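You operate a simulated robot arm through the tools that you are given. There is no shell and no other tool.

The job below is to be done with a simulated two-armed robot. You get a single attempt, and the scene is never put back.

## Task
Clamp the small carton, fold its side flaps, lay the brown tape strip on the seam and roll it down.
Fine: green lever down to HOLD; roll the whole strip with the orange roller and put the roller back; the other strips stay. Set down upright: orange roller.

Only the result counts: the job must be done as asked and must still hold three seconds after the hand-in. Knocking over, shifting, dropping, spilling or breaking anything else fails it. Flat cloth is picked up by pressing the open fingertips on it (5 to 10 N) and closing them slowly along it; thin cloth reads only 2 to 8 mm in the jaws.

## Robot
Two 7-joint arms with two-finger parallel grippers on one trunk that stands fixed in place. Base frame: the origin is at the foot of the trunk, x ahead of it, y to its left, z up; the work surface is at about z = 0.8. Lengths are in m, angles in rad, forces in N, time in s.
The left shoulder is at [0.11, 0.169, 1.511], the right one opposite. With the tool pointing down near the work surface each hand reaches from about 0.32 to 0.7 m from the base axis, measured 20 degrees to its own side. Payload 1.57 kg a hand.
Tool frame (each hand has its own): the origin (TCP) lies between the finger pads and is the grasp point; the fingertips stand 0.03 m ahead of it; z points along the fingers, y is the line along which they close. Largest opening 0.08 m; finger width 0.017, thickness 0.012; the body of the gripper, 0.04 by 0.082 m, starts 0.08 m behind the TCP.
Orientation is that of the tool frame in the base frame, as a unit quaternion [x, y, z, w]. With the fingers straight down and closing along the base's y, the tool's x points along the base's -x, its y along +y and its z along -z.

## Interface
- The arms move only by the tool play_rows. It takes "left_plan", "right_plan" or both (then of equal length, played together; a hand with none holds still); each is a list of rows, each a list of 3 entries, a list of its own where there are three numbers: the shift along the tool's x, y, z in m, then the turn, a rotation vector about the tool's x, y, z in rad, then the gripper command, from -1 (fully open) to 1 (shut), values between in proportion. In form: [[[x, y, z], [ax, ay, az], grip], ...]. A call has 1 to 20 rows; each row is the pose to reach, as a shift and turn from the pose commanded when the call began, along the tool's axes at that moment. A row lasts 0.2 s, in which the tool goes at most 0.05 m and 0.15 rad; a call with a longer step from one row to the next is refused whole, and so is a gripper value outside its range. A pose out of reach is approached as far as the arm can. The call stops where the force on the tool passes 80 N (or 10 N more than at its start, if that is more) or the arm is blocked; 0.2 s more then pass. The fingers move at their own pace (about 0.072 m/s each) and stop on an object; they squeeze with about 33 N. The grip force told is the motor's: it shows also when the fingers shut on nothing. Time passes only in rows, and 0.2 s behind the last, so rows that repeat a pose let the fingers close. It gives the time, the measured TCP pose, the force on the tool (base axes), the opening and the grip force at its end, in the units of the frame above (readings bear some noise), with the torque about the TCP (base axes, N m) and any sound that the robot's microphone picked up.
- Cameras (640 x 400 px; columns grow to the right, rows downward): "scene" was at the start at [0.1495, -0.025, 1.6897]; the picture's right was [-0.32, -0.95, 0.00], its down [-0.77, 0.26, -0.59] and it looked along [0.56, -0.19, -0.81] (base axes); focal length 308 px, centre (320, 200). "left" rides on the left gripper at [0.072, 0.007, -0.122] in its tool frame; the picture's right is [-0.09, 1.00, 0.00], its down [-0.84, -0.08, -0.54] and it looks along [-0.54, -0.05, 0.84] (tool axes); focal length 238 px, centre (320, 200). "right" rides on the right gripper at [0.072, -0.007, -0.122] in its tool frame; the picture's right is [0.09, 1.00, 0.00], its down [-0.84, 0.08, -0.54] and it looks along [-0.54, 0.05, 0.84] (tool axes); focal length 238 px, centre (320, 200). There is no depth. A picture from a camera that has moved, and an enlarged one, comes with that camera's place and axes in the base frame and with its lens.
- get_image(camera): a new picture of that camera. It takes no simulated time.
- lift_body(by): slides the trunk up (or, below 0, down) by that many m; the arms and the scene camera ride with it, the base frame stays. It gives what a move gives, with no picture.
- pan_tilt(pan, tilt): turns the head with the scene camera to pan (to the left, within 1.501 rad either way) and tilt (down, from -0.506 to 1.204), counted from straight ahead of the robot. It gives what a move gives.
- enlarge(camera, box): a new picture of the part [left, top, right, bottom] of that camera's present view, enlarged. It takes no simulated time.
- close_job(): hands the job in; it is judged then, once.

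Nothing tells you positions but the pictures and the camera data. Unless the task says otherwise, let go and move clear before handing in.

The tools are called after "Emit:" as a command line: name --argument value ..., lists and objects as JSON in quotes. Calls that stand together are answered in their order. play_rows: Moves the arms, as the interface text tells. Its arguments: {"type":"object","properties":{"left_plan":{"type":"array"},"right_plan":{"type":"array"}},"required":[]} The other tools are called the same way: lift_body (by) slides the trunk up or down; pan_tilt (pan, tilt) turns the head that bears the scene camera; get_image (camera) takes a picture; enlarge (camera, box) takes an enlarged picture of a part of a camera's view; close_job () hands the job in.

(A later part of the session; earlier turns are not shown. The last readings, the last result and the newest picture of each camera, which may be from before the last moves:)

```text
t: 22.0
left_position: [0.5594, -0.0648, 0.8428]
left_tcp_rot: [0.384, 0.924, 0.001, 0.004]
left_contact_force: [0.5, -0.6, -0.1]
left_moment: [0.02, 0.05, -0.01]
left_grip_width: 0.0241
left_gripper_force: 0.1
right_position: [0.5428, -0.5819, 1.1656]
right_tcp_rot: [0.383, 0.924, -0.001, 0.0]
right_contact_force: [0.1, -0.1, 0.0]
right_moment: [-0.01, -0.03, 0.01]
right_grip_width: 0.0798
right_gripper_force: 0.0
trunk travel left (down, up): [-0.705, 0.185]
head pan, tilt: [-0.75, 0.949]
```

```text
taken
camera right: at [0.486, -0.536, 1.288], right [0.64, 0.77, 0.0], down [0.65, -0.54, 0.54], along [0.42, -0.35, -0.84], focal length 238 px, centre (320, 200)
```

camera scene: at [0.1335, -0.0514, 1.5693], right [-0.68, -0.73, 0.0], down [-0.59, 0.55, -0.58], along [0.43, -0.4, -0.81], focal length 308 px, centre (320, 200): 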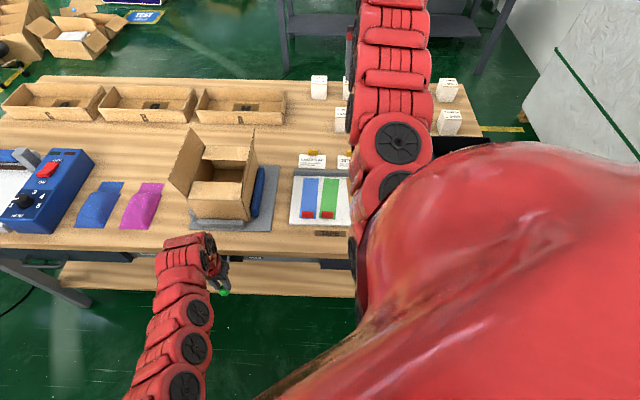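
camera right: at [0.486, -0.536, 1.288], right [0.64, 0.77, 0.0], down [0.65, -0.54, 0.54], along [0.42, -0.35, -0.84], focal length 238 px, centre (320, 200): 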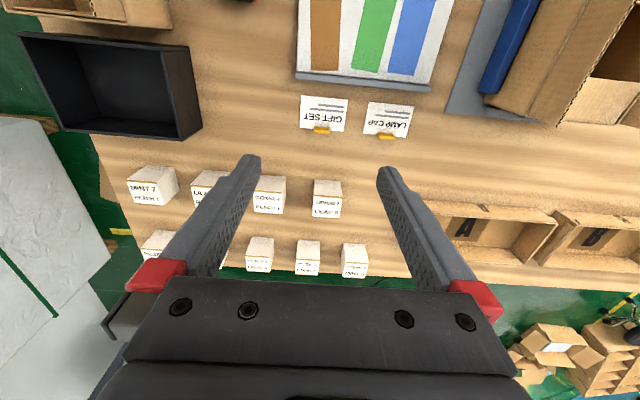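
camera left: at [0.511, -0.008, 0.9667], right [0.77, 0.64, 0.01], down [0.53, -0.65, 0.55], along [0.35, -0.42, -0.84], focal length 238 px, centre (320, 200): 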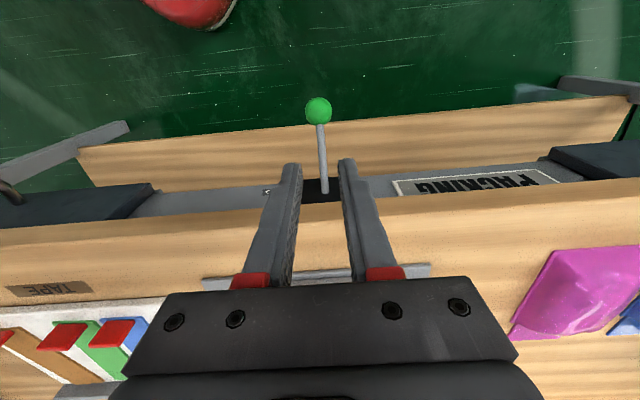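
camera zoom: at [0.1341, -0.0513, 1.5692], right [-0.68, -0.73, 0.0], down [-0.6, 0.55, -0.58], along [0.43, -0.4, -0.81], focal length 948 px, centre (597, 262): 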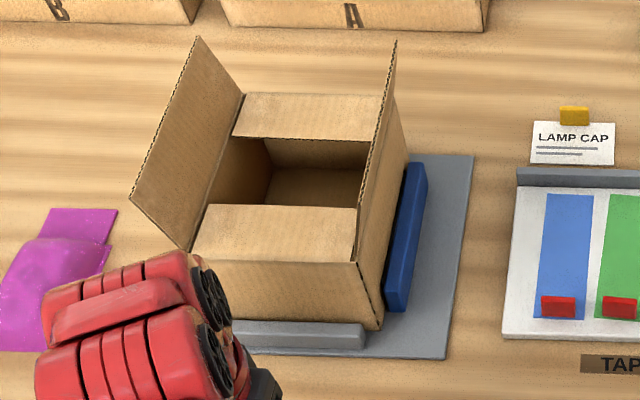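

I zoom further in on the right flap edge and the left flap to get their geometry.

Emit:
enlarge --camera "scene" --box '[225, 120, 265, 190]'

Emit:
enlarge --camera "scene" --box '[180, 115, 240, 215]'

```text
5.71 times, centred on (245, 155) of scene
camera zoom: at [0.1341, -0.0513, 1.5692], right [-0.68, -0.73, 0.0], down [-0.6, 0.55, -0.58], along [0.43, -0.4, -0.81], focal length 1760 px, centre (749, 457)
```

zoom: 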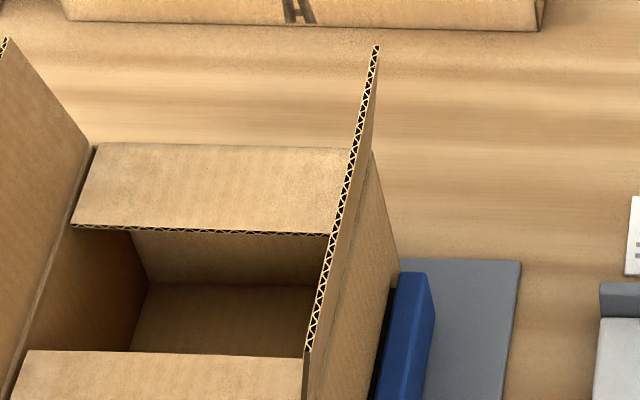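

```text
4.00 times, centred on (210, 165) of scene
camera zoom: at [0.1341, -0.0513, 1.5692], right [-0.68, -0.73, 0.0], down [-0.6, 0.55, -0.58], along [0.43, -0.4, -0.81], focal length 1232 px, centre (760, 340)
```

zoom: 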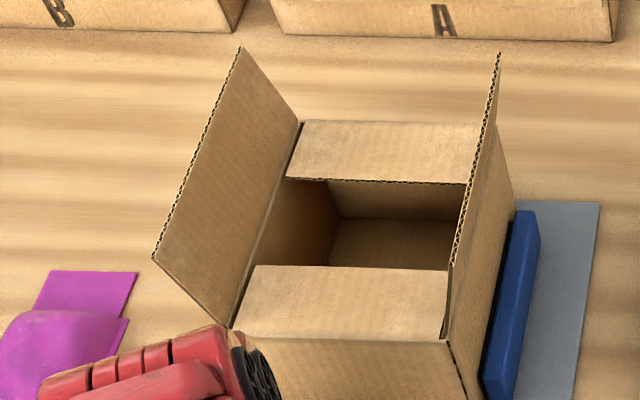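

Both side flaps (about 0.07 long) tilt some 15–18° outward; hinges are near L 0.278 and 0.418 at z ≈ 0.93. I bring the right hand, fingers closed, to the outside of the right-hand (−L) flap.

Emit:
play_rows --right_plan '[[[0.0175, 0.037, 0], [0, 0, 0], 0], [[0.035, 0.074, 0], [0, 0, 0], 1], [[0.0525, 0.111, 0], [0, 0, 0], 1], [[0.07, 0.148, 0], [0, 0, 0], 1], [[0.0875, 0.185, 0], [0, 0, 0], 1], [[0.105, 0.222, 0], [0, 0, 0], 1], [[0.105, 0.225, 0.04], [0, 0, 0], 1], [[0.105, 0.225, 0.08], [0, 0, 0], 1], [[0.105, 0.225, 0.12], [0, 0, 0], 1], [[0.105, 0.225, 0.146], [0, 0, 0], 1], [[0.105, 0.225, 0.146], [0, 0, 0], 1]]'

Emit:
get_image --camera "right"

Emit:
get_image --camera "scene"

```text
t: 24.4
left_position: [0.5587, -0.0636, 0.8445]
left_tcp_rot: [0.382, 0.924, 0.002, 0.004]
left_contact_force: [0.0, -0.7, -0.9]
left_moment: [-0.03, -0.03, -0.02]
left_grip_width: 0.0242
left_gripper_force: 0.1
right_position: [0.6239, -0.3499, 1.0201]
right_tcp_rot: [0.383, 0.924, -0.001, 0.001]
right_contact_force: [0.1, -0.4, -0.1]
right_moment: [0.02, 0.03, 0.0]
right_grip_width: 0.0
right_gripper_force: 21.5
right hand out of reach, approached as far as the arm can: row 1, 2, 3, 4, 5, 6
trunk travel left (down, up): [-0.705, 0.185]
head pan, tilt: [-0.75, 0.949]
```

```text
taken
camera right: at [0.5684, -0.3019, 1.1424], right [0.64, 0.77, 0.0], down [0.65, -0.54, 0.54], along [0.42, -0.35, -0.84], focal length 238 px, centre (320, 200)
```

right: 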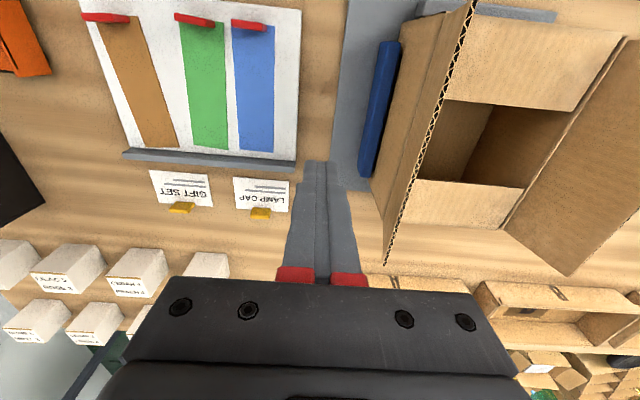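

```text
taken
camera scene: at [0.1333, -0.0511, 1.5694], right [-0.68, -0.73, 0.0], down [-0.59, 0.55, -0.58], along [0.43, -0.4, -0.81], focal length 308 px, centre (320, 200)
```

scene: 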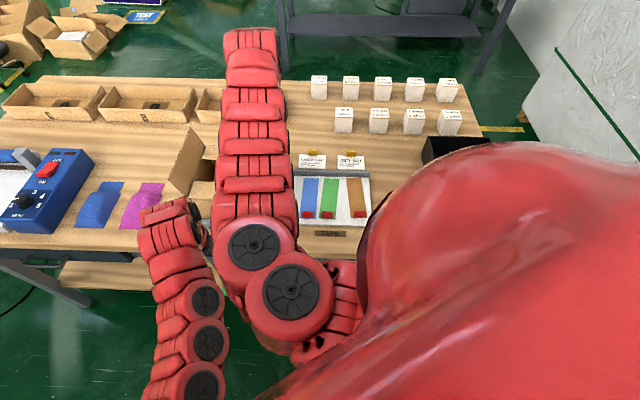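

The right hand is outside the −L flap (tip about L 0.194, z 0.99). I push the flap inward and over, then down along its arc.

Emit:
play_rows --right_plan '[[[0, 0.02, 0.015], [0, 0, 0], 1], [[0, 0.045, 0.015], [0, 0, 0], 1], [[0, 0.06, 0.015], [0, 0, 0], 1], [[0, 0.075, 0.015], [0, 0, 0], 1], [[0, 0.09, 0.015], [0, 0, 0], 1], [[0, 0.1, 0.015], [0, 0, 0], 1], [[0, 0.11, 0.022], [0, 0, 0], 1], [[0, 0.115, 0.03], [0, 0, 0], 1], [[0, 0.118, 0.038], [0, 0, 0], 1], [[0, 0.12, 0.045], [0, 0, 0], 1]]'

Emit:
get_image --camera "right"

```text
t: 26.6
left_position: [0.5577, -0.0642, 0.8439]
left_tcp_rot: [0.383, 0.924, 0.002, 0.004]
left_contact_force: [0.4, 0.2, -0.4]
left_moment: [0.0, 0.01, -0.01]
left_grip_width: 0.024
left_gripper_force: 0.1
right_position: [0.7108, -0.2656, 0.9753]
right_tcp_rot: [0.382, 0.924, 0.0, 0.002]
right_contact_force: [0.2, 0.1, -0.3]
right_moment: [0.03, -0.02, 0.02]
right_grip_width: 0.0002
right_gripper_force: 21.4
trunk travel left (down, up): [-0.705, 0.185]
head pan, tilt: [-0.75, 0.949]
```

```text
taken
camera right: at [0.6553, -0.2183, 1.0971], right [0.64, 0.77, 0.0], down [0.65, -0.54, 0.54], along [0.42, -0.35, -0.84], focal length 238 px, centre (320, 200)
```

right: 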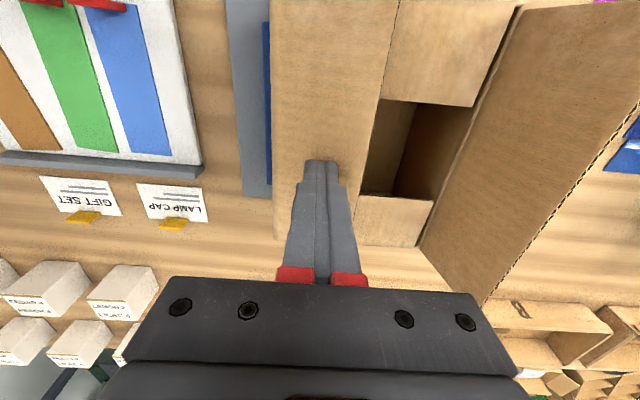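

The −L flap has swung over and lies nearly flat under the fingertip. I press a little further down to feel the top.

Emit:
play_rows --right_plan '[[[0, 0, 0.004], [0, 0, 0], 1], [[0, 0, 0.008], [0, 0, 0], 1], [[0, 0, 0.012], [0, 0, 0], 1]]'

Emit:
get_image --camera "right"

```text
t: 27.4
left_position: [0.5586, -0.0634, 0.8436]
left_tcp_rot: [0.382, 0.924, 0.002, 0.004]
left_contact_force: [0.3, -0.2, 0.3]
left_moment: [0.03, -0.04, -0.01]
left_grip_width: 0.0241
left_gripper_force: 0.0
right_position: [0.7114, -0.2674, 0.963]
right_tcp_rot: [0.382, 0.924, 0.0, 0.001]
right_contact_force: [-0.7, -0.4, 0.0]
right_moment: [-0.03, 0.01, 0.0]
right_grip_width: 0.0
right_gripper_force: 21.2
trunk travel left (down, up): [-0.705, 0.185]
head pan, tilt: [-0.75, 0.949]
```

```text
taken
camera right: at [0.656, -0.2195, 1.0857], right [0.64, 0.77, 0.0], down [0.65, -0.54, 0.54], along [0.42, -0.35, -0.84], focal length 238 px, centre (320, 200)
```

right: 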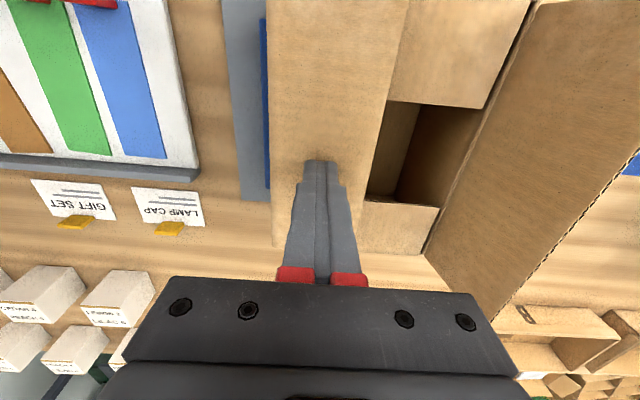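

No contact force yet at tip z 0.933; I press on in small steps.

Emit:
play_rows --right_plan '[[[0, 0, 0.003], [0, 0, 0], 1], [[0, 0, 0.006], [0, 0, 0], 1], [[0, 0, 0.009], [0, 0, 0], 1], [[0, 0, 0.012], [0, 0, 0], 1]]'

Emit:
get_image --camera "right"

```text
t: 28.4
left_position: [0.5581, -0.0644, 0.8449]
left_tcp_rot: [0.384, 0.923, 0.001, 0.006]
left_contact_force: [-0.3, 0.6, 0.1]
left_moment: [-0.01, -0.01, -0.01]
left_grip_width: 0.0241
left_gripper_force: 0.2
right_position: [0.7089, -0.2652, 0.9527]
right_tcp_rot: [0.383, 0.924, 0.0, 0.004]
right_contact_force: [1.7, -2.5, 15.6]
right_moment: [-0.02, 0.0, 0.01]
right_grip_width: 0.0002
right_gripper_force: 21.9
trunk travel left (down, up): [-0.705, 0.185]
head pan, tilt: [-0.75, 0.949]
```

```text
taken
camera right: at [0.6537, -0.2189, 1.0747], right [0.64, 0.77, 0.0], down [0.64, -0.53, 0.55], along [0.42, -0.35, -0.84], focal length 238 px, centre (320, 200)
```

right: 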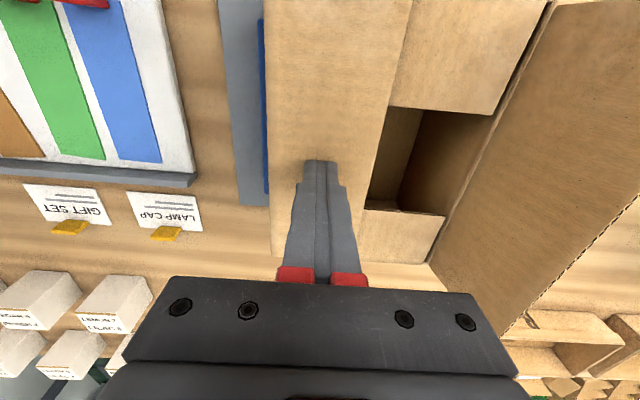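

Contact at tip z ≈ 0.923 with 15 N: that is the carton's top with the flap lying flat. I lift the hand to see whether the flap stays.

Emit:
play_rows --right_plan '[[[0, 0, -0.02], [0, 0, 0], 1], [[0, 0, -0.05], [0, 0, 0], 1], [[0, 0, -0.09], [0, 0, 0], 1], [[0, 0, -0.12], [0, 0, 0], 1], [[0, 0, -0.12], [0, 0, 0], 1]]'

Emit:
get_image --camera "right"

```text
t: 29.6
left_position: [0.5593, -0.064, 0.8439]
left_tcp_rot: [0.382, 0.924, 0.002, 0.005]
left_contact_force: [-0.6, 0.2, -0.3]
left_moment: [0.0, 0.0, -0.02]
left_grip_width: 0.0238
left_gripper_force: 0.1
right_position: [0.71, -0.2644, 1.0693]
right_tcp_rot: [0.382, 0.924, -0.002, 0.0]
right_contact_force: [0.1, -0.2, 0.7]
right_moment: [0.0, 0.02, 0.01]
right_grip_width: 0.0002
right_gripper_force: 21.4
trunk travel left (down, up): [-0.705, 0.185]
head pan, tilt: [-0.75, 0.949]
```

```text
taken
camera right: at [0.6545, -0.2164, 1.1917], right [0.64, 0.77, 0.0], down [0.65, -0.54, 0.54], along [0.42, -0.35, -0.84], focal length 238 px, centre (320, 200)
```

right: 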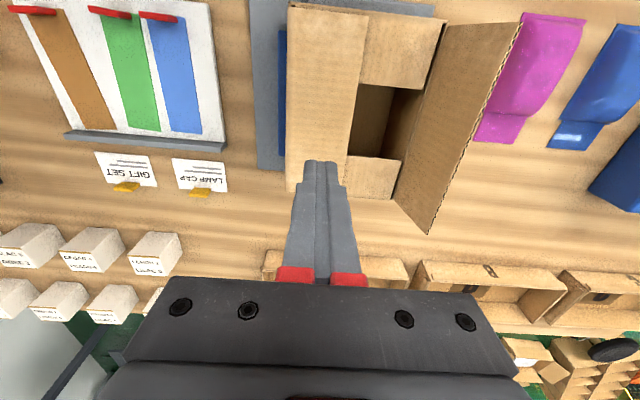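

The flap stays folded. I zoom in for the geometry of the rest of the carton.

Emit:
enlarge --camera "right" --box '[240, 0, 540, 240]'

```text
1.67 times, centred on (390, 120) of right
camera zoom: at [0.6545, -0.2164, 1.1917], right [0.64, 0.77, 0.0], down [0.65, -0.54, 0.54], along [0.42, -0.35, -0.84], focal length 397 px, centre (203, 333)
```

zoom: 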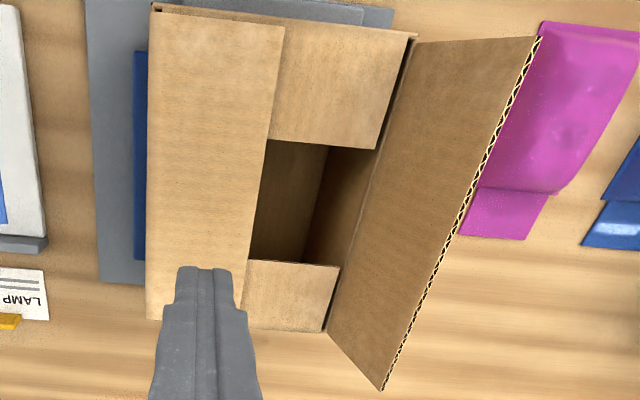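

The carton spans F 0.588–0.779 and L 0.280–0.4225; the folded flap's free edge, hence the seam, is at L ≈ 0.351. For the +L flap I use the right hand too; a slightly lower trunk gives it the reach.

Emit:
play_rows --right_plan '[[[0, 0, -0.035], [0, 0, 0], 1], [[0, 0, -0.07], [0, 0, 0], 1]]'

Emit:
lift_body --by -0.06

Emit:
play_rows --right_plan '[[[0.011, 0.042, 0], [0, 0, 0], 1], [[0.022, 0.085, 0], [0, 0, 0], 1], [[0.033, 0.128, 0], [0, 0, 0], 1], [[0.044, 0.17, 0], [0, 0, 0], 1], [[0.044, 0.172, 0], [0, 0, 0], 1]]'

Emit:
get_image --camera "right"

Emit:
get_image --camera "scene"

```text
t: 30.2
left_position: [0.5582, -0.0643, 0.8444]
left_tcp_rot: [0.383, 0.924, 0.002, 0.004]
left_contact_force: [-0.1, -0.4, -0.5]
left_moment: [-0.01, -0.01, 0.04]
left_grip_width: 0.024
left_gripper_force: 0.1
right_position: [0.7068, -0.2644, 1.1404]
right_tcp_rot: [0.382, 0.924, -0.001, 0.0]
right_contact_force: [-0.5, 0.3, -0.2]
right_moment: [-0.01, -0.02, -0.02]
right_grip_width: 0.0
right_gripper_force: 21.6
trunk travel left (down, up): [-0.705, 0.185]
head pan, tilt: [-0.75, 0.949]
```

```text
t: 31.2
left_position: [0.5579, -0.0639, 0.7844]
left_tcp_rot: [0.383, 0.924, 0.002, 0.005]
left_contact_force: [0.3, 0.6, 0.7]
left_moment: [0.04, 0.04, 0.01]
left_grip_width: 0.0241
left_gripper_force: 0.0
right_position: [0.7073, -0.266, 1.0812]
right_tcp_rot: [0.383, 0.924, -0.002, 0.002]
right_contact_force: [0.1, 0.4, -0.3]
right_moment: [0.02, 0.01, -0.02]
right_grip_width: 0.0
right_gripper_force: 21.5
trunk travel left (down, up): [-0.645, 0.245]
head pan, tilt: [-0.75, 0.949]
```

```text
t: 32.4
left_position: [0.5591, -0.063, 0.7859]
left_tcp_rot: [0.383, 0.924, 0.002, 0.004]
left_contact_force: [-0.2, 0.5, 0.4]
left_moment: [0.01, 0.02, -0.03]
left_grip_width: 0.0239
left_gripper_force: 0.0
right_position: [0.7119, -0.1682, 1.0733]
right_tcp_rot: [0.382, 0.924, -0.001, 0.001]
right_contact_force: [-1.1, 0.8, -0.6]
right_moment: [-0.05, -0.01, 0.0]
right_grip_width: 0.0002
right_gripper_force: 22.2
right hand out of reach, approached as far as the arm can: row 1, 2, 3, 4, 5
trunk travel left (down, up): [-0.645, 0.245]
head pan, tilt: [-0.75, 0.949]
```

```text
taken
camera right: at [0.6567, -0.1208, 1.1958], right [0.64, 0.77, 0.0], down [0.65, -0.53, 0.54], along [0.42, -0.35, -0.84], focal length 238 px, centre (320, 200)
```

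right: 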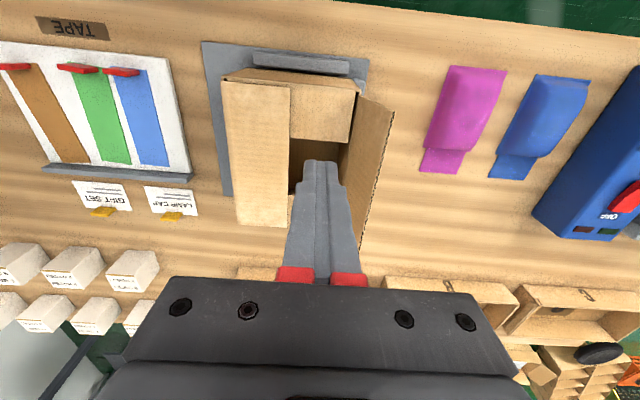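

```text
taken
camera scene: at [0.1334, -0.05, 1.5094], right [-0.68, -0.73, 0.0], down [-0.59, 0.55, -0.58], along [0.43, -0.4, -0.81], focal length 308 px, centre (320, 200)
```

scene: 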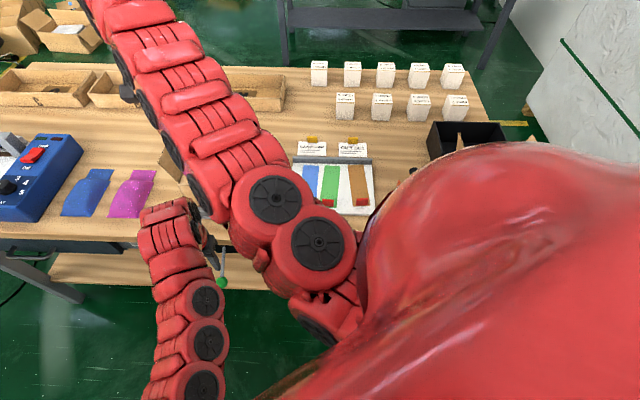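

The right arm runs into a limit going left with this heading. I turn the tool back to heading 0 (more natural there) and try again.

Emit:
play_rows --right_plan '[[[0, 0, 0], [0, 0, -0.13], 1], [[0, 0, 0], [0, 0, -0.26], 1], [[0, 0, 0], [0, 0, -0.39], 1], [[0, 0, 0], [0, 0, -0.52], 1], [[0, 0, 0], [0, 0, -0.65], 1], [[0, 0, 0], [0, 0, -0.785], 1]]'

Emit:
play_rows --right_plan '[[[-0.022, 0.014, 0], [0, 0, 0], 1], [[-0.044, 0.028, 0], [0, 0, 0], 1], [[-0.066, 0.042, 0], [0, 0, 0], 1], [[-0.087, 0.055, 0], [0, 0, 0], 1], [[-0.087, 0.055, 0], [0, 0, 0], 1]]'

```text
t: 33.8
left_position: [0.5582, -0.0648, 0.785]
left_tcp_rot: [0.384, 0.923, 0.003, 0.004]
left_contact_force: [0.0, 0.0, -0.1]
left_moment: [0.02, 0.04, -0.02]
left_grip_width: 0.024
left_gripper_force: 0.1
right_position: [0.711, -0.171, 1.0782]
right_tcp_rot: [-0.001, 1.0, -0.001, 0.001]
right_contact_force: [-0.6, 0.7, -0.3]
right_moment: [0.0, 0.02, 0.0]
right_grip_width: 0.0003
right_gripper_force: 21.5
trunk travel left (down, up): [-0.645, 0.245]
head pan, tilt: [-0.75, 0.949]
```

```text
t: 35.0
left_position: [0.5597, -0.064, 0.7835]
left_tcp_rot: [0.383, 0.924, 0.002, 0.005]
left_contact_force: [0.0, 0.0, 0.0]
left_moment: [-0.01, -0.02, 0.0]
left_grip_width: 0.0238
left_gripper_force: 0.0
right_position: [0.7128, -0.1385, 1.0667]
right_tcp_rot: [0.0, 1.0, -0.002, 0.0]
right_contact_force: [0.4, -0.3, -0.2]
right_moment: [0.03, 0.0, 0.03]
right_grip_width: 0.0
right_gripper_force: 21.6
right hand out of reach, approached as far as the arm can: row 1, 2, 3, 4, 5
trunk travel left (down, up): [-0.645, 0.245]
head pan, tilt: [-0.75, 0.949]
```

At this height the wrist can't bend enough to reach further with the tool straight down; tilting the fingers outward should fix that. I raise the trunk, park the right hand to the side and bring the left hand, tilted, to the outside of the +L flap.

Emit:
lift_body --by 0.1

Emit:
play_rows --left_plan '[[[0, 0.03, -0.03], [0, 0, 0], 0.7], [[0, 0.06, -0.06], [0, -0.1, 0], 1], [[-0.02, 0.09, -0.09], [0, -0.2, 0], 1], [[-0.04, 0.12, -0.11], [0, -0.3, 0], 1], [[-0.06, 0.145, -0.13], [0, -0.4, 0], 1], [[-0.09, 0.145, -0.15], [0, -0.5, 0], 1], [[-0.12, 0.145, -0.165], [0, -0.6, 0], 1], [[-0.159, 0.145, -0.1765], [0, -0.6, 0], 1], [[-0.159, 0.145, -0.1765], [0, -0.6, 0], 1]]' --right_plan '[[[0.015, -0.0357, 0], [0, 0, 0.098], 1], [[0.03, -0.0714, 0], [0, 0, 0.196], 1], [[0.045, -0.107, 0.005], [0, 0, 0.294], 1], [[0.06, -0.143, 0.01], [0, 0, 0.392], 1], [[0.075, -0.1785, 0.015], [0, 0, 0.49], 1], [[0.09, -0.214, 0.02], [0, 0, 0.588], 1], [[0.105, -0.25, 0.02], [0, 0, 0.686], 1], [[0.119, -0.2855, 0.02], [0, 0, 0.785], 1], [[0.119, -0.2855, 0.02], [0, 0, 0.785], 1]]'

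Emit:
get_image --camera "left"

Emit:
get_image --camera "scene"

```text
t: 36.3
left_position: [0.5605, -0.0638, 0.8843]
left_tcp_rot: [0.383, 0.924, 0.001, 0.004]
left_contact_force: [-0.7, -0.5, 0.0]
left_moment: [-0.01, 0.02, 0.03]
left_grip_width: 0.024
left_gripper_force: 0.0
right_position: [0.7137, -0.1396, 1.1651]
right_tcp_rot: [0.001, 1.0, -0.002, 0.001]
right_contact_force: [0.0, -1.1, 0.1]
right_moment: [0.0, 0.02, 0.01]
right_grip_width: 0.0
right_gripper_force: 21.1
trunk travel left (down, up): [-0.745, 0.145]
head pan, tilt: [-0.75, 0.949]
```

```text
t: 38.3
left_position: [0.7694, -0.0751, 1.0635]
left_tcp_rot: [0.365, 0.881, -0.112, 0.278]
left_contact_force: [0.2, -0.6, 0.0]
left_moment: [0.01, -0.01, 0.03]
left_grip_width: 0.0001
left_gripper_force: 21.5
right_position: [0.5932, -0.4236, 1.1506]
right_tcp_rot: [0.383, 0.924, -0.001, 0.001]
right_contact_force: [-0.3, 0.3, 0.3]
right_moment: [-0.01, -0.01, -0.05]
right_grip_width: 0.0001
right_gripper_force: 21.5
trunk travel left (down, up): [-0.745, 0.145]
head pan, tilt: [-0.75, 0.949]
```

```text
taken
camera left: at [0.6825, 0.0207, 1.1235], right [0.76, 0.65, 0.06], down [0.21, -0.33, 0.92], along [0.62, -0.69, -0.38], focal length 238 px, centre (320, 200)
```

left: 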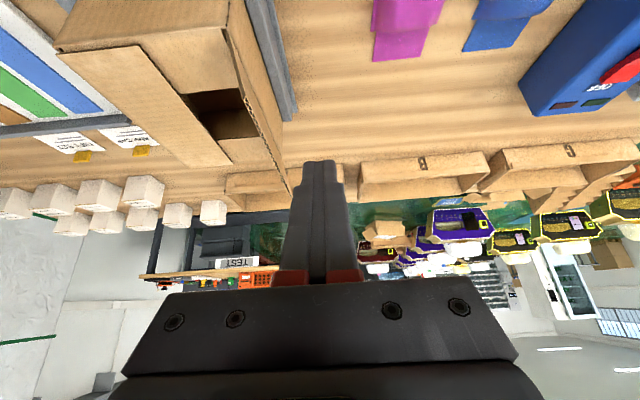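

```text
taken
camera scene: at [0.1333, -0.0502, 1.6094], right [-0.68, -0.73, 0.0], down [-0.59, 0.55, -0.58], along [0.43, -0.4, -0.81], focal length 308 px, centre (320, 200)
```

scene: 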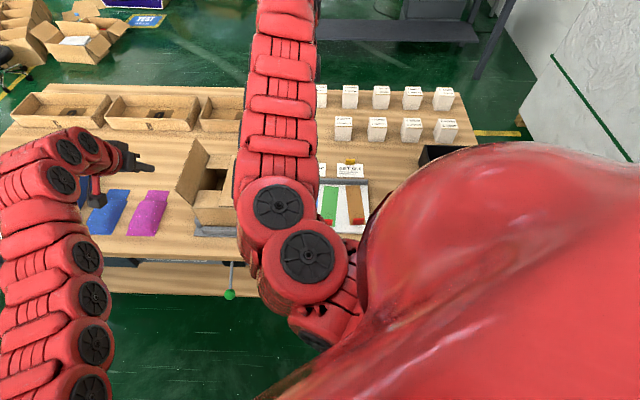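

The left fingers are outside the +L flap with clearance. I lower them to mid-flap height and push the flap inward and down along its arc.

Emit:
play_rows --left_plan '[[[-0.0026, 0, 0.0405], [0, 0, 0], 1], [[-0.0054, 0, 0.0807], [0, 0, 0], 1], [[-0.0054, -0.025, 0.0807], [0, 0, 0], 1], [[-0.0054, -0.045, 0.0807], [0, 0, 0], 1], [[-0.0054, -0.06, 0.0807], [0, 0, 0], 1], [[-0.0054, -0.075, 0.0807], [0, 0, 0], 1], [[-0.0054, -0.09, 0.0807], [0, 0, 0], 1], [[0.0003, -0.1, 0.089], [0, 0, 0], 1], [[0.007, -0.105, 0.0989], [0, 0, 0], 1], [[0.0138, -0.107, 0.1088], [0, 0, 0], 1], [[0.0189, -0.107, 0.1162], [0, 0, 0], 1]]'

Emit:
get_image --camera "left"

Emit:
get_image --camera "scene"

```text
t: 40.7
left_position: [0.7323, -0.1856, 0.9549]
left_tcp_rot: [0.366, 0.881, -0.112, 0.277]
left_contact_force: [1.2, -0.2, 1.0]
left_moment: [0.0, -0.01, 0.01]
left_grip_width: 0.0
left_gripper_force: 21.0
left hand out of reach, approached as far as the arm can: row 2
right_position: [0.5935, -0.4237, 1.15]
right_tcp_rot: [0.383, 0.924, -0.001, 0.001]
right_contact_force: [0.1, 0.3, -0.3]
right_moment: [0.02, 0.0, 0.04]
right_grip_width: 0.0002
right_gripper_force: 21.4
trunk travel left (down, up): [-0.745, 0.145]
head pan, tilt: [-0.75, 0.949]
```

```text
taken
camera left: at [0.6452, -0.0899, 1.0162], right [0.76, 0.65, 0.06], down [0.21, -0.33, 0.92], along [0.62, -0.69, -0.38], focal length 238 px, centre (320, 200)
```

left: 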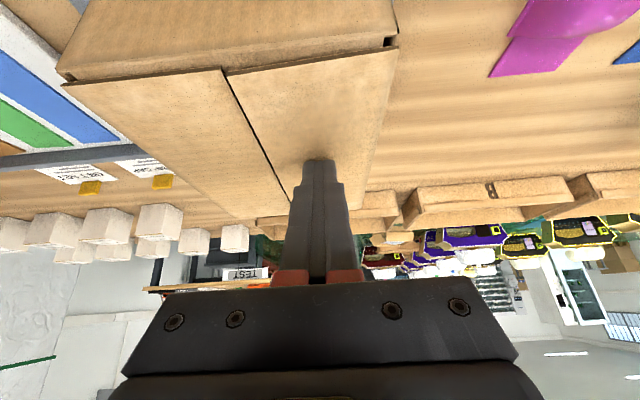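

```text
taken
camera scene: at [0.1338, -0.0512, 1.6093], right [-0.68, -0.73, 0.0], down [-0.59, 0.55, -0.58], along [0.43, -0.4, -0.81], focal length 308 px, centre (320, 200)
```

scene: 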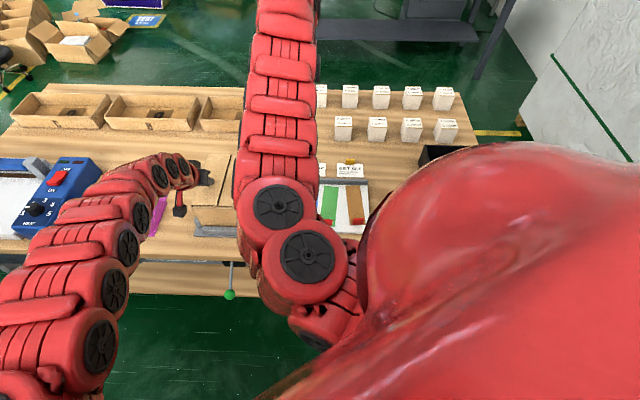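

The +L flap now lies nearly closed, with a clear seam line. I press it gently to the carton top, then lift away.

Emit:
play_rows --left_plan '[[[0.0025, 0, 0.0035], [0, 0, 0], 1], [[0.0042, 0, 0.006], [0, 0, 0], 1], [[0.0057, 0, 0.0083], [0, 0, 0], 1]]'

```text
t: 41.5
left_position: [0.7332, -0.1851, 0.9506]
left_tcp_rot: [0.366, 0.879, -0.111, 0.284]
left_contact_force: [-0.9, -1.4, 28.6]
left_moment: [-0.22, -0.16, -0.04]
left_grip_width: 0.0
left_gripper_force: 20.8
right_position: [0.5896, -0.4229, 1.1525]
right_tcp_rot: [0.383, 0.924, -0.001, 0.001]
right_contact_force: [-0.6, 0.6, 0.1]
right_moment: [0.01, 0.02, 0.01]
right_grip_width: 0.0
right_gripper_force: 21.7
trunk travel left (down, up): [-0.745, 0.145]
head pan, tilt: [-0.75, 0.949]
```

Firmly on the top (28 N). I lift the left hand away and park it to the left, then check that both flaps stay closed.

Emit:
play_rows --left_plan '[[[-0.0226, 0, -0.033], [0, 0, 0], 1], [[-0.0452, 0, -0.066], [0, 0, 0], 1], [[-0.0452, 0.04, -0.066], [0, 0, 0], 1], [[-0.0452, 0.08, -0.066], [0, 0, 0], 1], [[-0.03, 0.12, -0.075], [0, 0, 0], 1], [[-0.01, 0.15, -0.09], [0, 0, 0], 1], [[-0.01, 0.15, -0.09], [0, 0, 0], 1]]'

Emit:
get_image --camera "left"

Emit:
enlarge --camera "scene" --box '[150, 130, 260, 250]'

Emit:
get_image --camera "right"

```text
t: 43.1
left_position: [0.8076, -0.0499, 1.0253]
left_tcp_rot: [0.367, 0.881, -0.11, 0.278]
left_contact_force: [0.9, 0.1, -0.7]
left_moment: [0.01, -0.02, 0.03]
left_grip_width: 0.0
left_gripper_force: 21.6
right_position: [0.5936, -0.4258, 1.1502]
right_tcp_rot: [0.383, 0.924, 0.0, 0.001]
right_contact_force: [-1.0, 0.2, 0.6]
right_moment: [0.03, 0.02, 0.02]
right_grip_width: 0.0002
right_gripper_force: 21.2
trunk travel left (down, up): [-0.745, 0.145]
head pan, tilt: [-0.75, 0.949]
```

```text
taken
camera left: at [0.7212, 0.0466, 1.0859], right [0.76, 0.65, 0.06], down [0.21, -0.33, 0.92], along [0.62, -0.69, -0.38], focal length 238 px, centre (320, 200)
```

left: 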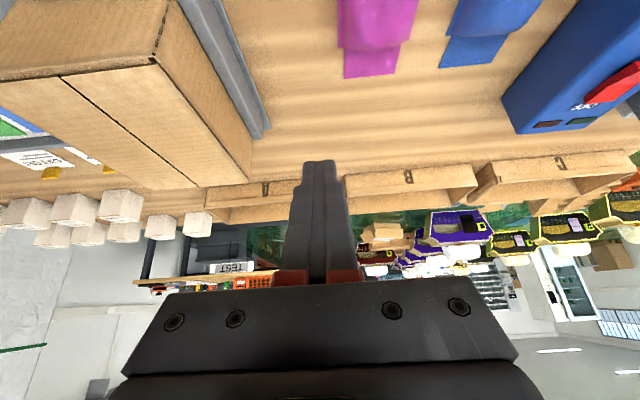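

```text
3.33 times, centred on (205, 190) of scene
camera zoom: at [0.1329, -0.0529, 1.6093], right [-0.68, -0.73, 0.0], down [-0.59, 0.56, -0.58], along [0.43, -0.4, -0.81], focal length 1027 px, centre (703, 233)
```

zoom: 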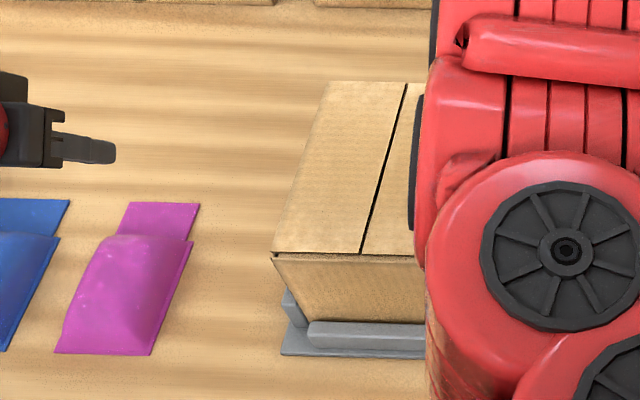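

```text
taken
camera right: at [0.5377, -0.3786, 1.2721], right [0.64, 0.77, 0.0], down [0.65, -0.54, 0.54], along [0.42, -0.35, -0.84], focal length 238 px, centre (320, 200)
```

right: 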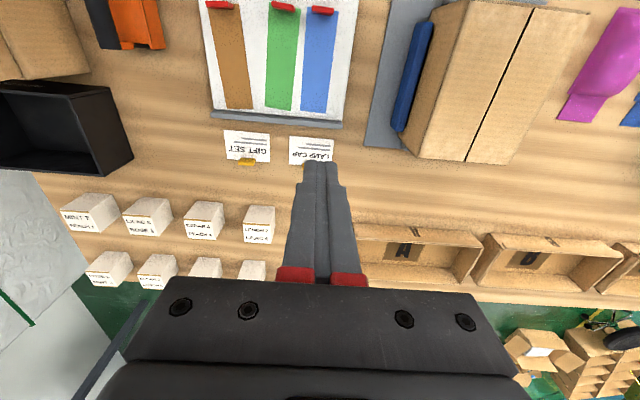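

Both flaps lie closed with a clean seam. Now I study the brown strip and its red tab before picking it up.

Emit:
enlarge --camera "right" --box '[190, 0, 370, 140]'

Emit:
enlarge --camera "scene" --box '[310, 150, 390, 240]'

Emit:
enlarge --camera "right" --box '[360, 0, 600, 180]'

```text
2.86 times, centred on (280, 70) of right
camera zoom: at [0.5377, -0.3786, 1.2721], right [0.64, 0.77, 0.0], down [0.65, -0.54, 0.54], along [0.42, -0.35, -0.84], focal length 681 px, centre (434, 571)
```

zoom: 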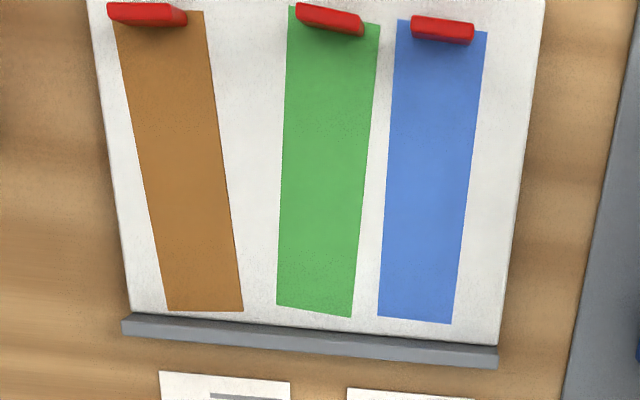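

```text
4.44 times, centred on (350, 195) of scene
camera zoom: at [0.1329, -0.0529, 1.6093], right [-0.68, -0.73, 0.0], down [-0.59, 0.56, -0.58], along [0.43, -0.4, -0.81], focal length 1369 px, centre (187, 222)
```

zoom: 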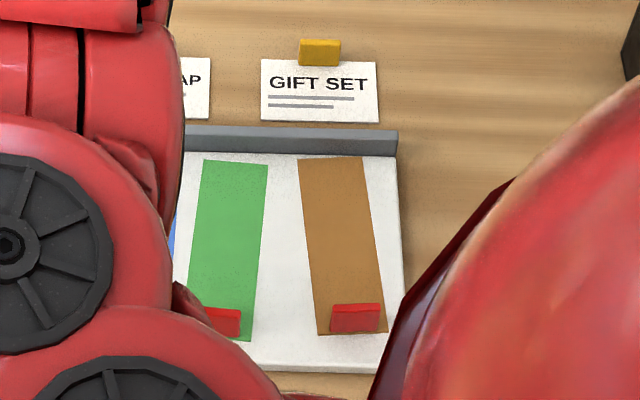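

```text
2.22 times, centred on (480, 90) of right
camera zoom: at [0.5377, -0.3786, 1.2721], right [0.64, 0.77, 0.0], down [0.65, -0.54, 0.54], along [0.42, -0.35, -0.84], focal length 530 px, centre (-36, 444)
```

zoom: 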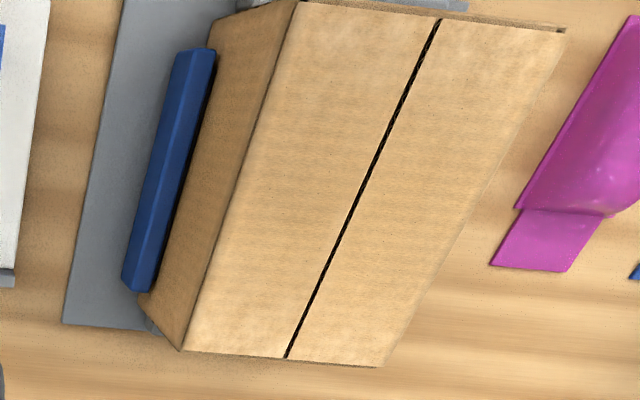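

The red tab stands upright at the near end of the brown strip (thin along F, wide along L), and the strip is skewed about 4°. I raise the trunk and bring the right hand over with the fingers turned to close along F.

Emit:
lift_body --by 0.08

Emit:
play_rows --right_plan '[[[0, 0, 0.045], [0, 0, -0.12], 1], [[0, 0, 0.09], [0, 0, -0.24], 1], [[0, 0, 0.135], [0, 0, -0.36], 0.5], [[0, 0, 0.18], [0, 0, -0.48], 0], [[0, 0, 0.22], [0, 0, -0.6], 0], [[0.015, -0.02, 0.225], [0, 0, -0.73], 0], [[0.03, -0.045, 0.23], [0, 0, -0.86], 0], [[0.045, -0.07, 0.23], [0, 0, -0.99], 0], [[0.06, -0.095, 0.23], [0, 0, -1.12], 0], [[0.07, -0.12, 0.23], [0, 0, -1.25], 0], [[0.08, -0.14, 0.23], [0, 0, -1.38], 0], [[0.09, -0.159, 0.23], [0, 0, -1.51], 0], [[0.09, -0.159, 0.23], [0, 0, -1.57], 0]]'

Emit:
get_image --camera "right"

Emit:
get_image --camera "scene"

```text
t: 44.3
left_position: [0.8093, -0.0472, 1.105]
left_tcp_rot: [0.366, 0.881, -0.111, 0.278]
left_contact_force: [0.2, 0.0, -0.9]
left_moment: [0.05, 0.03, 0.01]
left_grip_width: 0.0
left_gripper_force: 21.3
right_position: [0.5936, -0.4244, 1.2297]
right_tcp_rot: [0.382, 0.924, -0.001, 0.0]
right_contact_force: [0.3, -0.2, 0.2]
right_moment: [0.01, 0.0, 0.0]
right_grip_width: 0.0
right_gripper_force: 21.1
trunk travel left (down, up): [-0.825, 0.065]
head pan, tilt: [-0.75, 0.949]
```

```text
t: 47.1
left_position: [0.809, -0.0474, 1.1049]
left_tcp_rot: [0.367, 0.881, -0.112, 0.277]
left_contact_force: [0.8, -1.0, -0.4]
left_moment: [0.0, 0.02, -0.02]
left_grip_width: 0.0001
left_gripper_force: 21.3
right_position: [0.4545, -0.5137, 0.9605]
right_tcp_rot: [-0.383, 0.924, 0.0, 0.0]
right_contact_force: [-0.3, 1.2, 0.7]
right_moment: [-0.02, 0.0, 0.01]
right_grip_width: 0.04
right_gripper_force: 0.0
right hand out of reach, approached as far as the arm can: row 8, 9, 10, 11, 12, 13
trunk travel left (down, up): [-0.825, 0.065]
head pan, tilt: [-0.75, 0.949]
```

```text
taken
camera right: at [0.409, -0.5678, 1.084], right [-0.77, 0.64, 0.0], down [0.54, 0.65, 0.54], along [0.35, 0.41, -0.84], focal length 238 px, centre (320, 200)
```

right: 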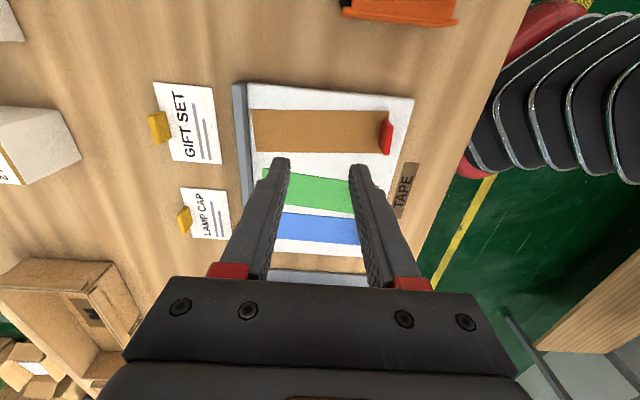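

```text
taken
camera scene: at [0.1338, -0.0509, 1.6893], right [-0.68, -0.73, 0.0], down [-0.59, 0.55, -0.58], along [0.43, -0.4, -0.81], focal length 308 px, centre (320, 200)
```

scene: 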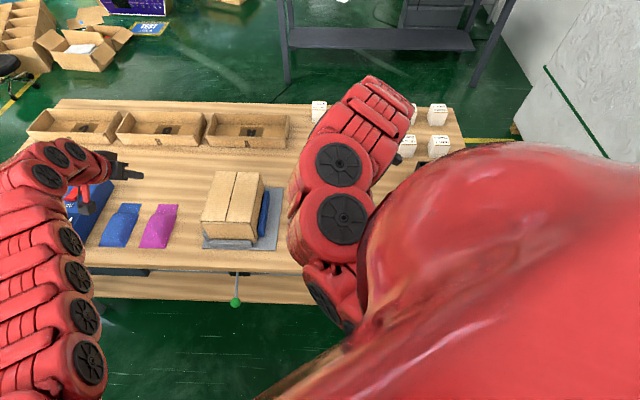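

Heading +45 works. I take a close look at the brown strip's tab from here.

Emit:
enlarge --camera "right" --box '[230, 70, 430, 200]'

Emit:
enlarge --camera "right" --box '[350, 90, 430, 170]'

```text
3.08 times, centred on (330, 135) of right
camera zoom: at [0.409, -0.5678, 1.084], right [-0.77, 0.64, 0.0], down [0.54, 0.65, 0.54], along [0.35, 0.41, -0.84], focal length 733 px, centre (289, 400)
```

zoom: 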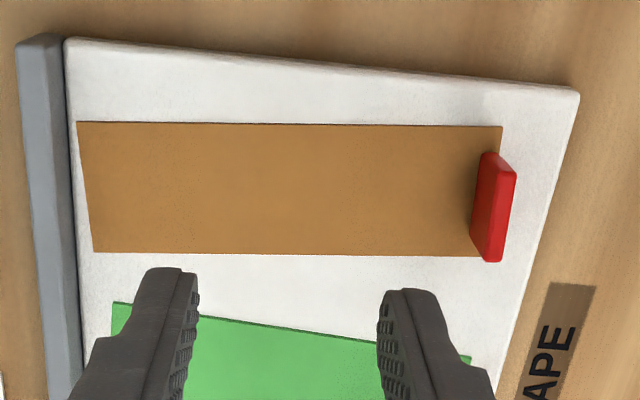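

```text
5.00 times, centred on (390, 130) of right
camera zoom: at [0.409, -0.5678, 1.084], right [-0.77, 0.64, 0.0], down [0.54, 0.65, 0.54], along [0.35, 0.41, -0.84], focal length 1192 px, centre (-30, 550)
```

zoom: 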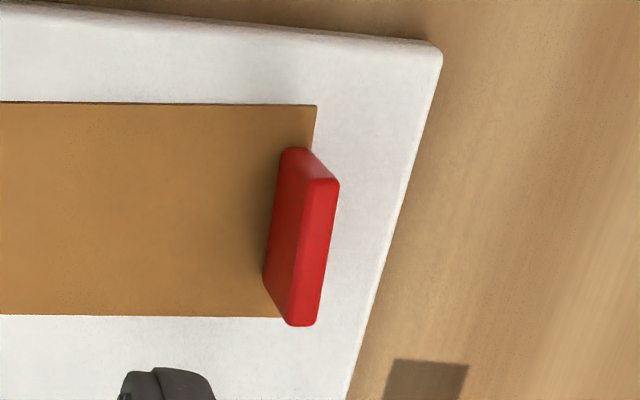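

The tab's centre is at about F 0.609, L −0.0335, from z 0.808 to 0.831, 7 mm thick, turned ~4°. I position the open fingers right above it, aligned with its normal.

Emit:
play_rows --right_plan '[[[-0.002, 0.02, 0.02], [0, 0, -0.02], 0], [[-0.004, 0.045, 0.045], [0, 0, -0.04], 0], [[-0.0084, 0.0758, 0.07], [0, 0, -0.07], 0], [[-0.0084, 0.0758, 0.08], [0, 0, -0.07], 0], [[-0.0084, 0.0758, 0.08], [0, 0, -0.07], 0]]'

Emit:
get_image --camera "right"

```text
t: 48.3
left_position: [0.8085, -0.0472, 1.1064]
left_tcp_rot: [0.367, 0.881, -0.112, 0.278]
left_contact_force: [0.1, -0.1, 0.4]
left_moment: [-0.03, -0.01, 0.0]
left_grip_width: 0.0
left_gripper_force: 20.8
right_position: [0.4401, -0.4919, 0.9298]
right_tcp_rot: [-0.414, 0.91, -0.001, -0.001]
right_contact_force: [-0.1, -0.6, 0.2]
right_moment: [0.02, 0.02, -0.01]
right_grip_width: 0.0398
right_gripper_force: 0.0
right hand out of reach, approached as far as the arm can: row 1, 2, 3, 4, 5
trunk travel left (down, up): [-0.825, 0.065]
head pan, tilt: [-0.75, 0.949]
```

```text
taken
camera right: at [0.3986, -0.5505, 1.052], right [-0.81, 0.58, 0.0], down [0.49, 0.68, 0.54], along [0.32, 0.44, -0.84], focal length 238 px, centre (320, 200)
```

right: 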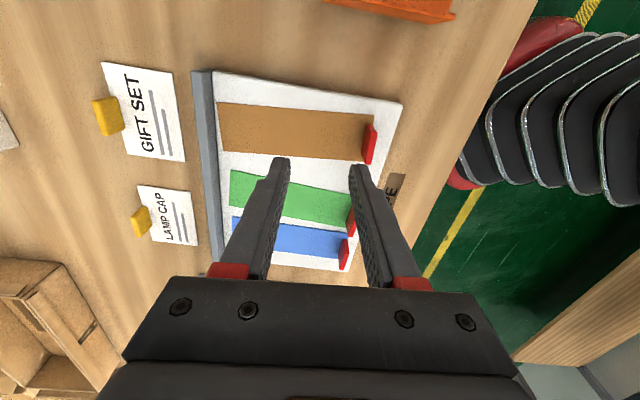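

The arm sticks at its inner limit again; more height difference to the shoulder should help. I raise the trunk to the top, descend first and only then move in over the tab.

Emit:
lift_body --by 0.064

Emit:
play_rows --right_plan '[[[0, 0, 0.03], [0, 0, 0], 0], [[0, 0, 0.06], [0, 0, 0], 0], [[0, 0, 0.09], [0, 0, 0], 0], [[0, 0, 0.11], [0, 0, 0], 0], [[0, 0.0125, 0.12], [0, 0, 0], 0], [[0, 0.025, 0.12], [0, 0, 0], 0], [[0, 0.0375, 0.12], [0, 0, 0], 0], [[-0.003, 0.05, 0.12], [0, 0, 0], 0], [[-0.003, 0.05, 0.12], [0, 0, 0], 0]]'

Emit:
get_image --camera "right"

```text
t: 49.3
left_position: [0.8088, -0.0485, 1.1699]
left_tcp_rot: [0.366, 0.881, -0.111, 0.277]
left_contact_force: [-0.4, 0.1, 0.3]
left_moment: [0.0, 0.0, -0.01]
left_grip_width: 0.0001
left_gripper_force: 20.7
right_position: [0.4412, -0.4931, 0.9935]
right_tcp_rot: [-0.415, 0.91, -0.001, 0.0]
right_contact_force: [0.3, 0.1, -0.2]
right_moment: [-0.01, 0.03, -0.03]
right_grip_width: 0.04
right_gripper_force: 0.0
trunk travel left (down, up): [-0.889, 0.001]
head pan, tilt: [-0.75, 0.949]
```

```text
t: 51.3
left_position: [0.8091, -0.048, 1.1689]
left_tcp_rot: [0.367, 0.881, -0.111, 0.277]
left_contact_force: [-0.4, 0.1, -0.2]
left_moment: [-0.01, -0.01, -0.03]
left_grip_width: 0.0
left_gripper_force: 21.2
right_position: [0.4034, -0.4579, 0.8735]
right_tcp_rot: [-0.414, 0.91, -0.002, 0.001]
right_contact_force: [-0.3, 0.0, 0.1]
right_moment: [-0.01, 0.01, 0.01]
right_grip_width: 0.04
right_gripper_force: 0.0
trunk travel left (down, up): [-0.889, 0.001]
head pan, tilt: [-0.75, 0.949]
```

```text
taken
camera right: at [0.3618, -0.5152, 0.9965], right [-0.81, 0.58, 0.0], down [0.49, 0.68, 0.54], along [0.32, 0.44, -0.84], focal length 238 px, centre (320, 200)
```

right: 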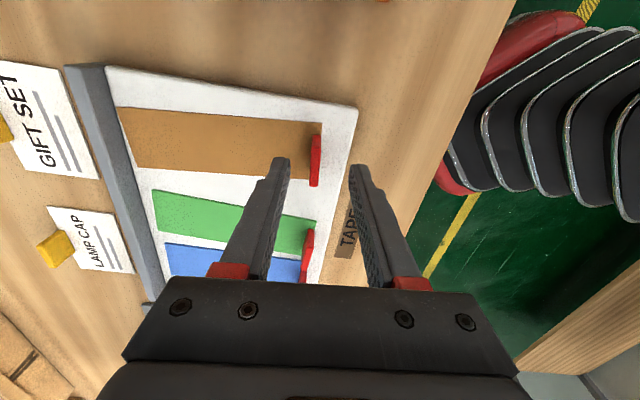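

The hand is now right over the tab. I check the alignment in a close-up before descending.

Emit:
enlarge --camera "right" --box '[260, 90, 380, 210]'

```text
3.33 times, centred on (320, 150) of right
camera zoom: at [0.3618, -0.5152, 0.9965], right [-0.81, 0.58, 0.0], down [0.49, 0.68, 0.54], along [0.32, 0.44, -0.84], focal length 794 px, centre (320, 367)
```

zoom: 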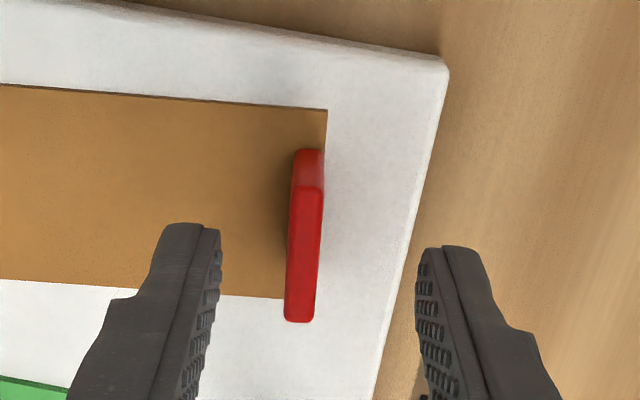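

The tab sits 4 mm and 3.5 mm off the grasp centre; I correct, descend so that the tips stop just above the strip, and close the fingers.

Emit:
play_rows --right_plan '[[[-0.0037, -0.0035, 0.0], [0, 0, 0], 0], [[-0.0037, -0.0035, 0.01], [0, 0, 0], 0], [[-0.0037, -0.0035, 0.02], [0, 0, 0], 0], [[-0.0037, -0.0035, 0.028], [0, 0, 0], 0], [[-0.0037, -0.0035, 0.031], [0, 0, 0], 0]]'

Emit:
enlarge --camera "right" --box '[260, 90, 380, 210]'

```text
t: 52.5
left_position: [0.8071, -0.0468, 1.1701]
left_tcp_rot: [0.366, 0.881, -0.111, 0.278]
left_contact_force: [-0.2, 0.2, 0.0]
left_moment: [0.0, 0.01, -0.01]
left_grip_width: 0.0001
left_gripper_force: 21.6
right_position: [0.4113, -0.4562, 0.8434]
right_tcp_rot: [-0.414, 0.91, -0.004, 0.0]
right_contact_force: [-0.6, 0.5, 14.9]
right_moment: [-0.26, -0.29, 0.02]
right_grip_width: 0.0403
right_gripper_force: 0.0
trunk travel left (down, up): [-0.889, 0.001]
head pan, tilt: [-0.75, 0.949]
```

```text
3.33 times, centred on (320, 150) of right
camera zoom: at [0.3683, -0.514, 0.9666], right [-0.81, 0.58, -0.01], down [0.49, 0.69, 0.54], along [0.32, 0.44, -0.84], focal length 794 px, centre (320, 367)
```

zoom: 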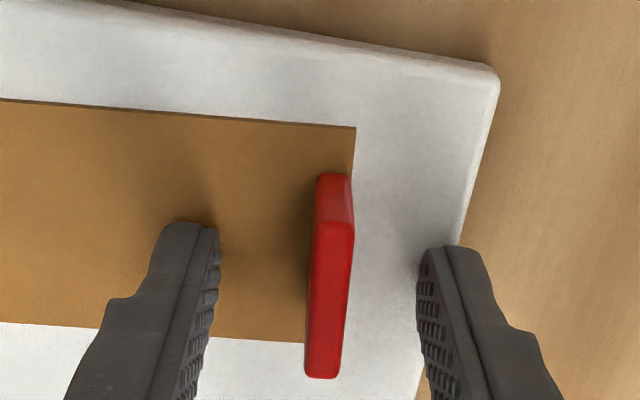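

The tips lightly touch the strip (15 N), so I rise 2 mm and close on the tab.

Emit:
play_rows --right_plan '[[[0.002, 0.001, -0.0025], [0, 0, 0], 0], [[0.002, 0.001, -0.0025], [0, 0, 0], 0.5], [[0.002, 0.001, -0.0025], [0, 0, 0], 1], [[0.002, 0.001, -0.0025], [0, 0, 0], 1], [[0.002, 0.001, -0.0025], [0, 0, 0], 1]]'

Emit:
enlarge --camera "right" --box '[220, 70, 420, 220]'

```text
t: 53.7
left_position: [0.8087, -0.0481, 1.1696]
left_tcp_rot: [0.367, 0.881, -0.111, 0.277]
left_contact_force: [0.3, 0.4, 0.2]
left_moment: [-0.01, -0.03, 0.0]
left_grip_width: 0.0001
left_gripper_force: 21.4
right_position: [0.4073, -0.4579, 0.8435]
right_tcp_rot: [-0.414, 0.91, -0.001, 0.0]
right_contact_force: [-1.6, 0.9, 3.4]
right_moment: [0.0, 0.07, 0.02]
right_grip_width: 0.0054
right_gripper_force: 25.6
trunk travel left (down, up): [-0.889, 0.001]
head pan, tilt: [-0.75, 0.949]
```

```text
2.67 times, centred on (320, 145) of right
camera zoom: at [0.3655, -0.5153, 0.9674], right [-0.81, 0.58, 0.0], down [0.49, 0.68, 0.54], along [0.32, 0.44, -0.84], focal length 636 px, centre (320, 347)
```

zoom: 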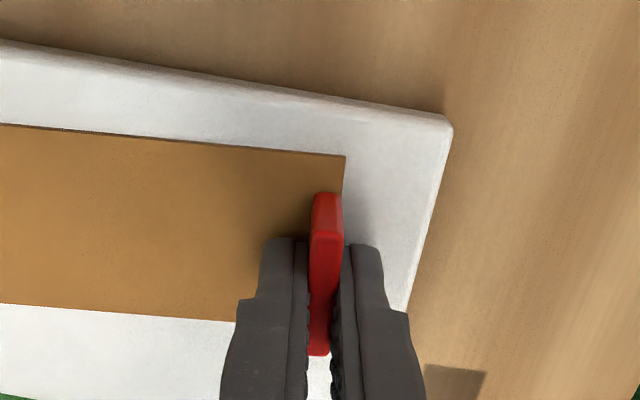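

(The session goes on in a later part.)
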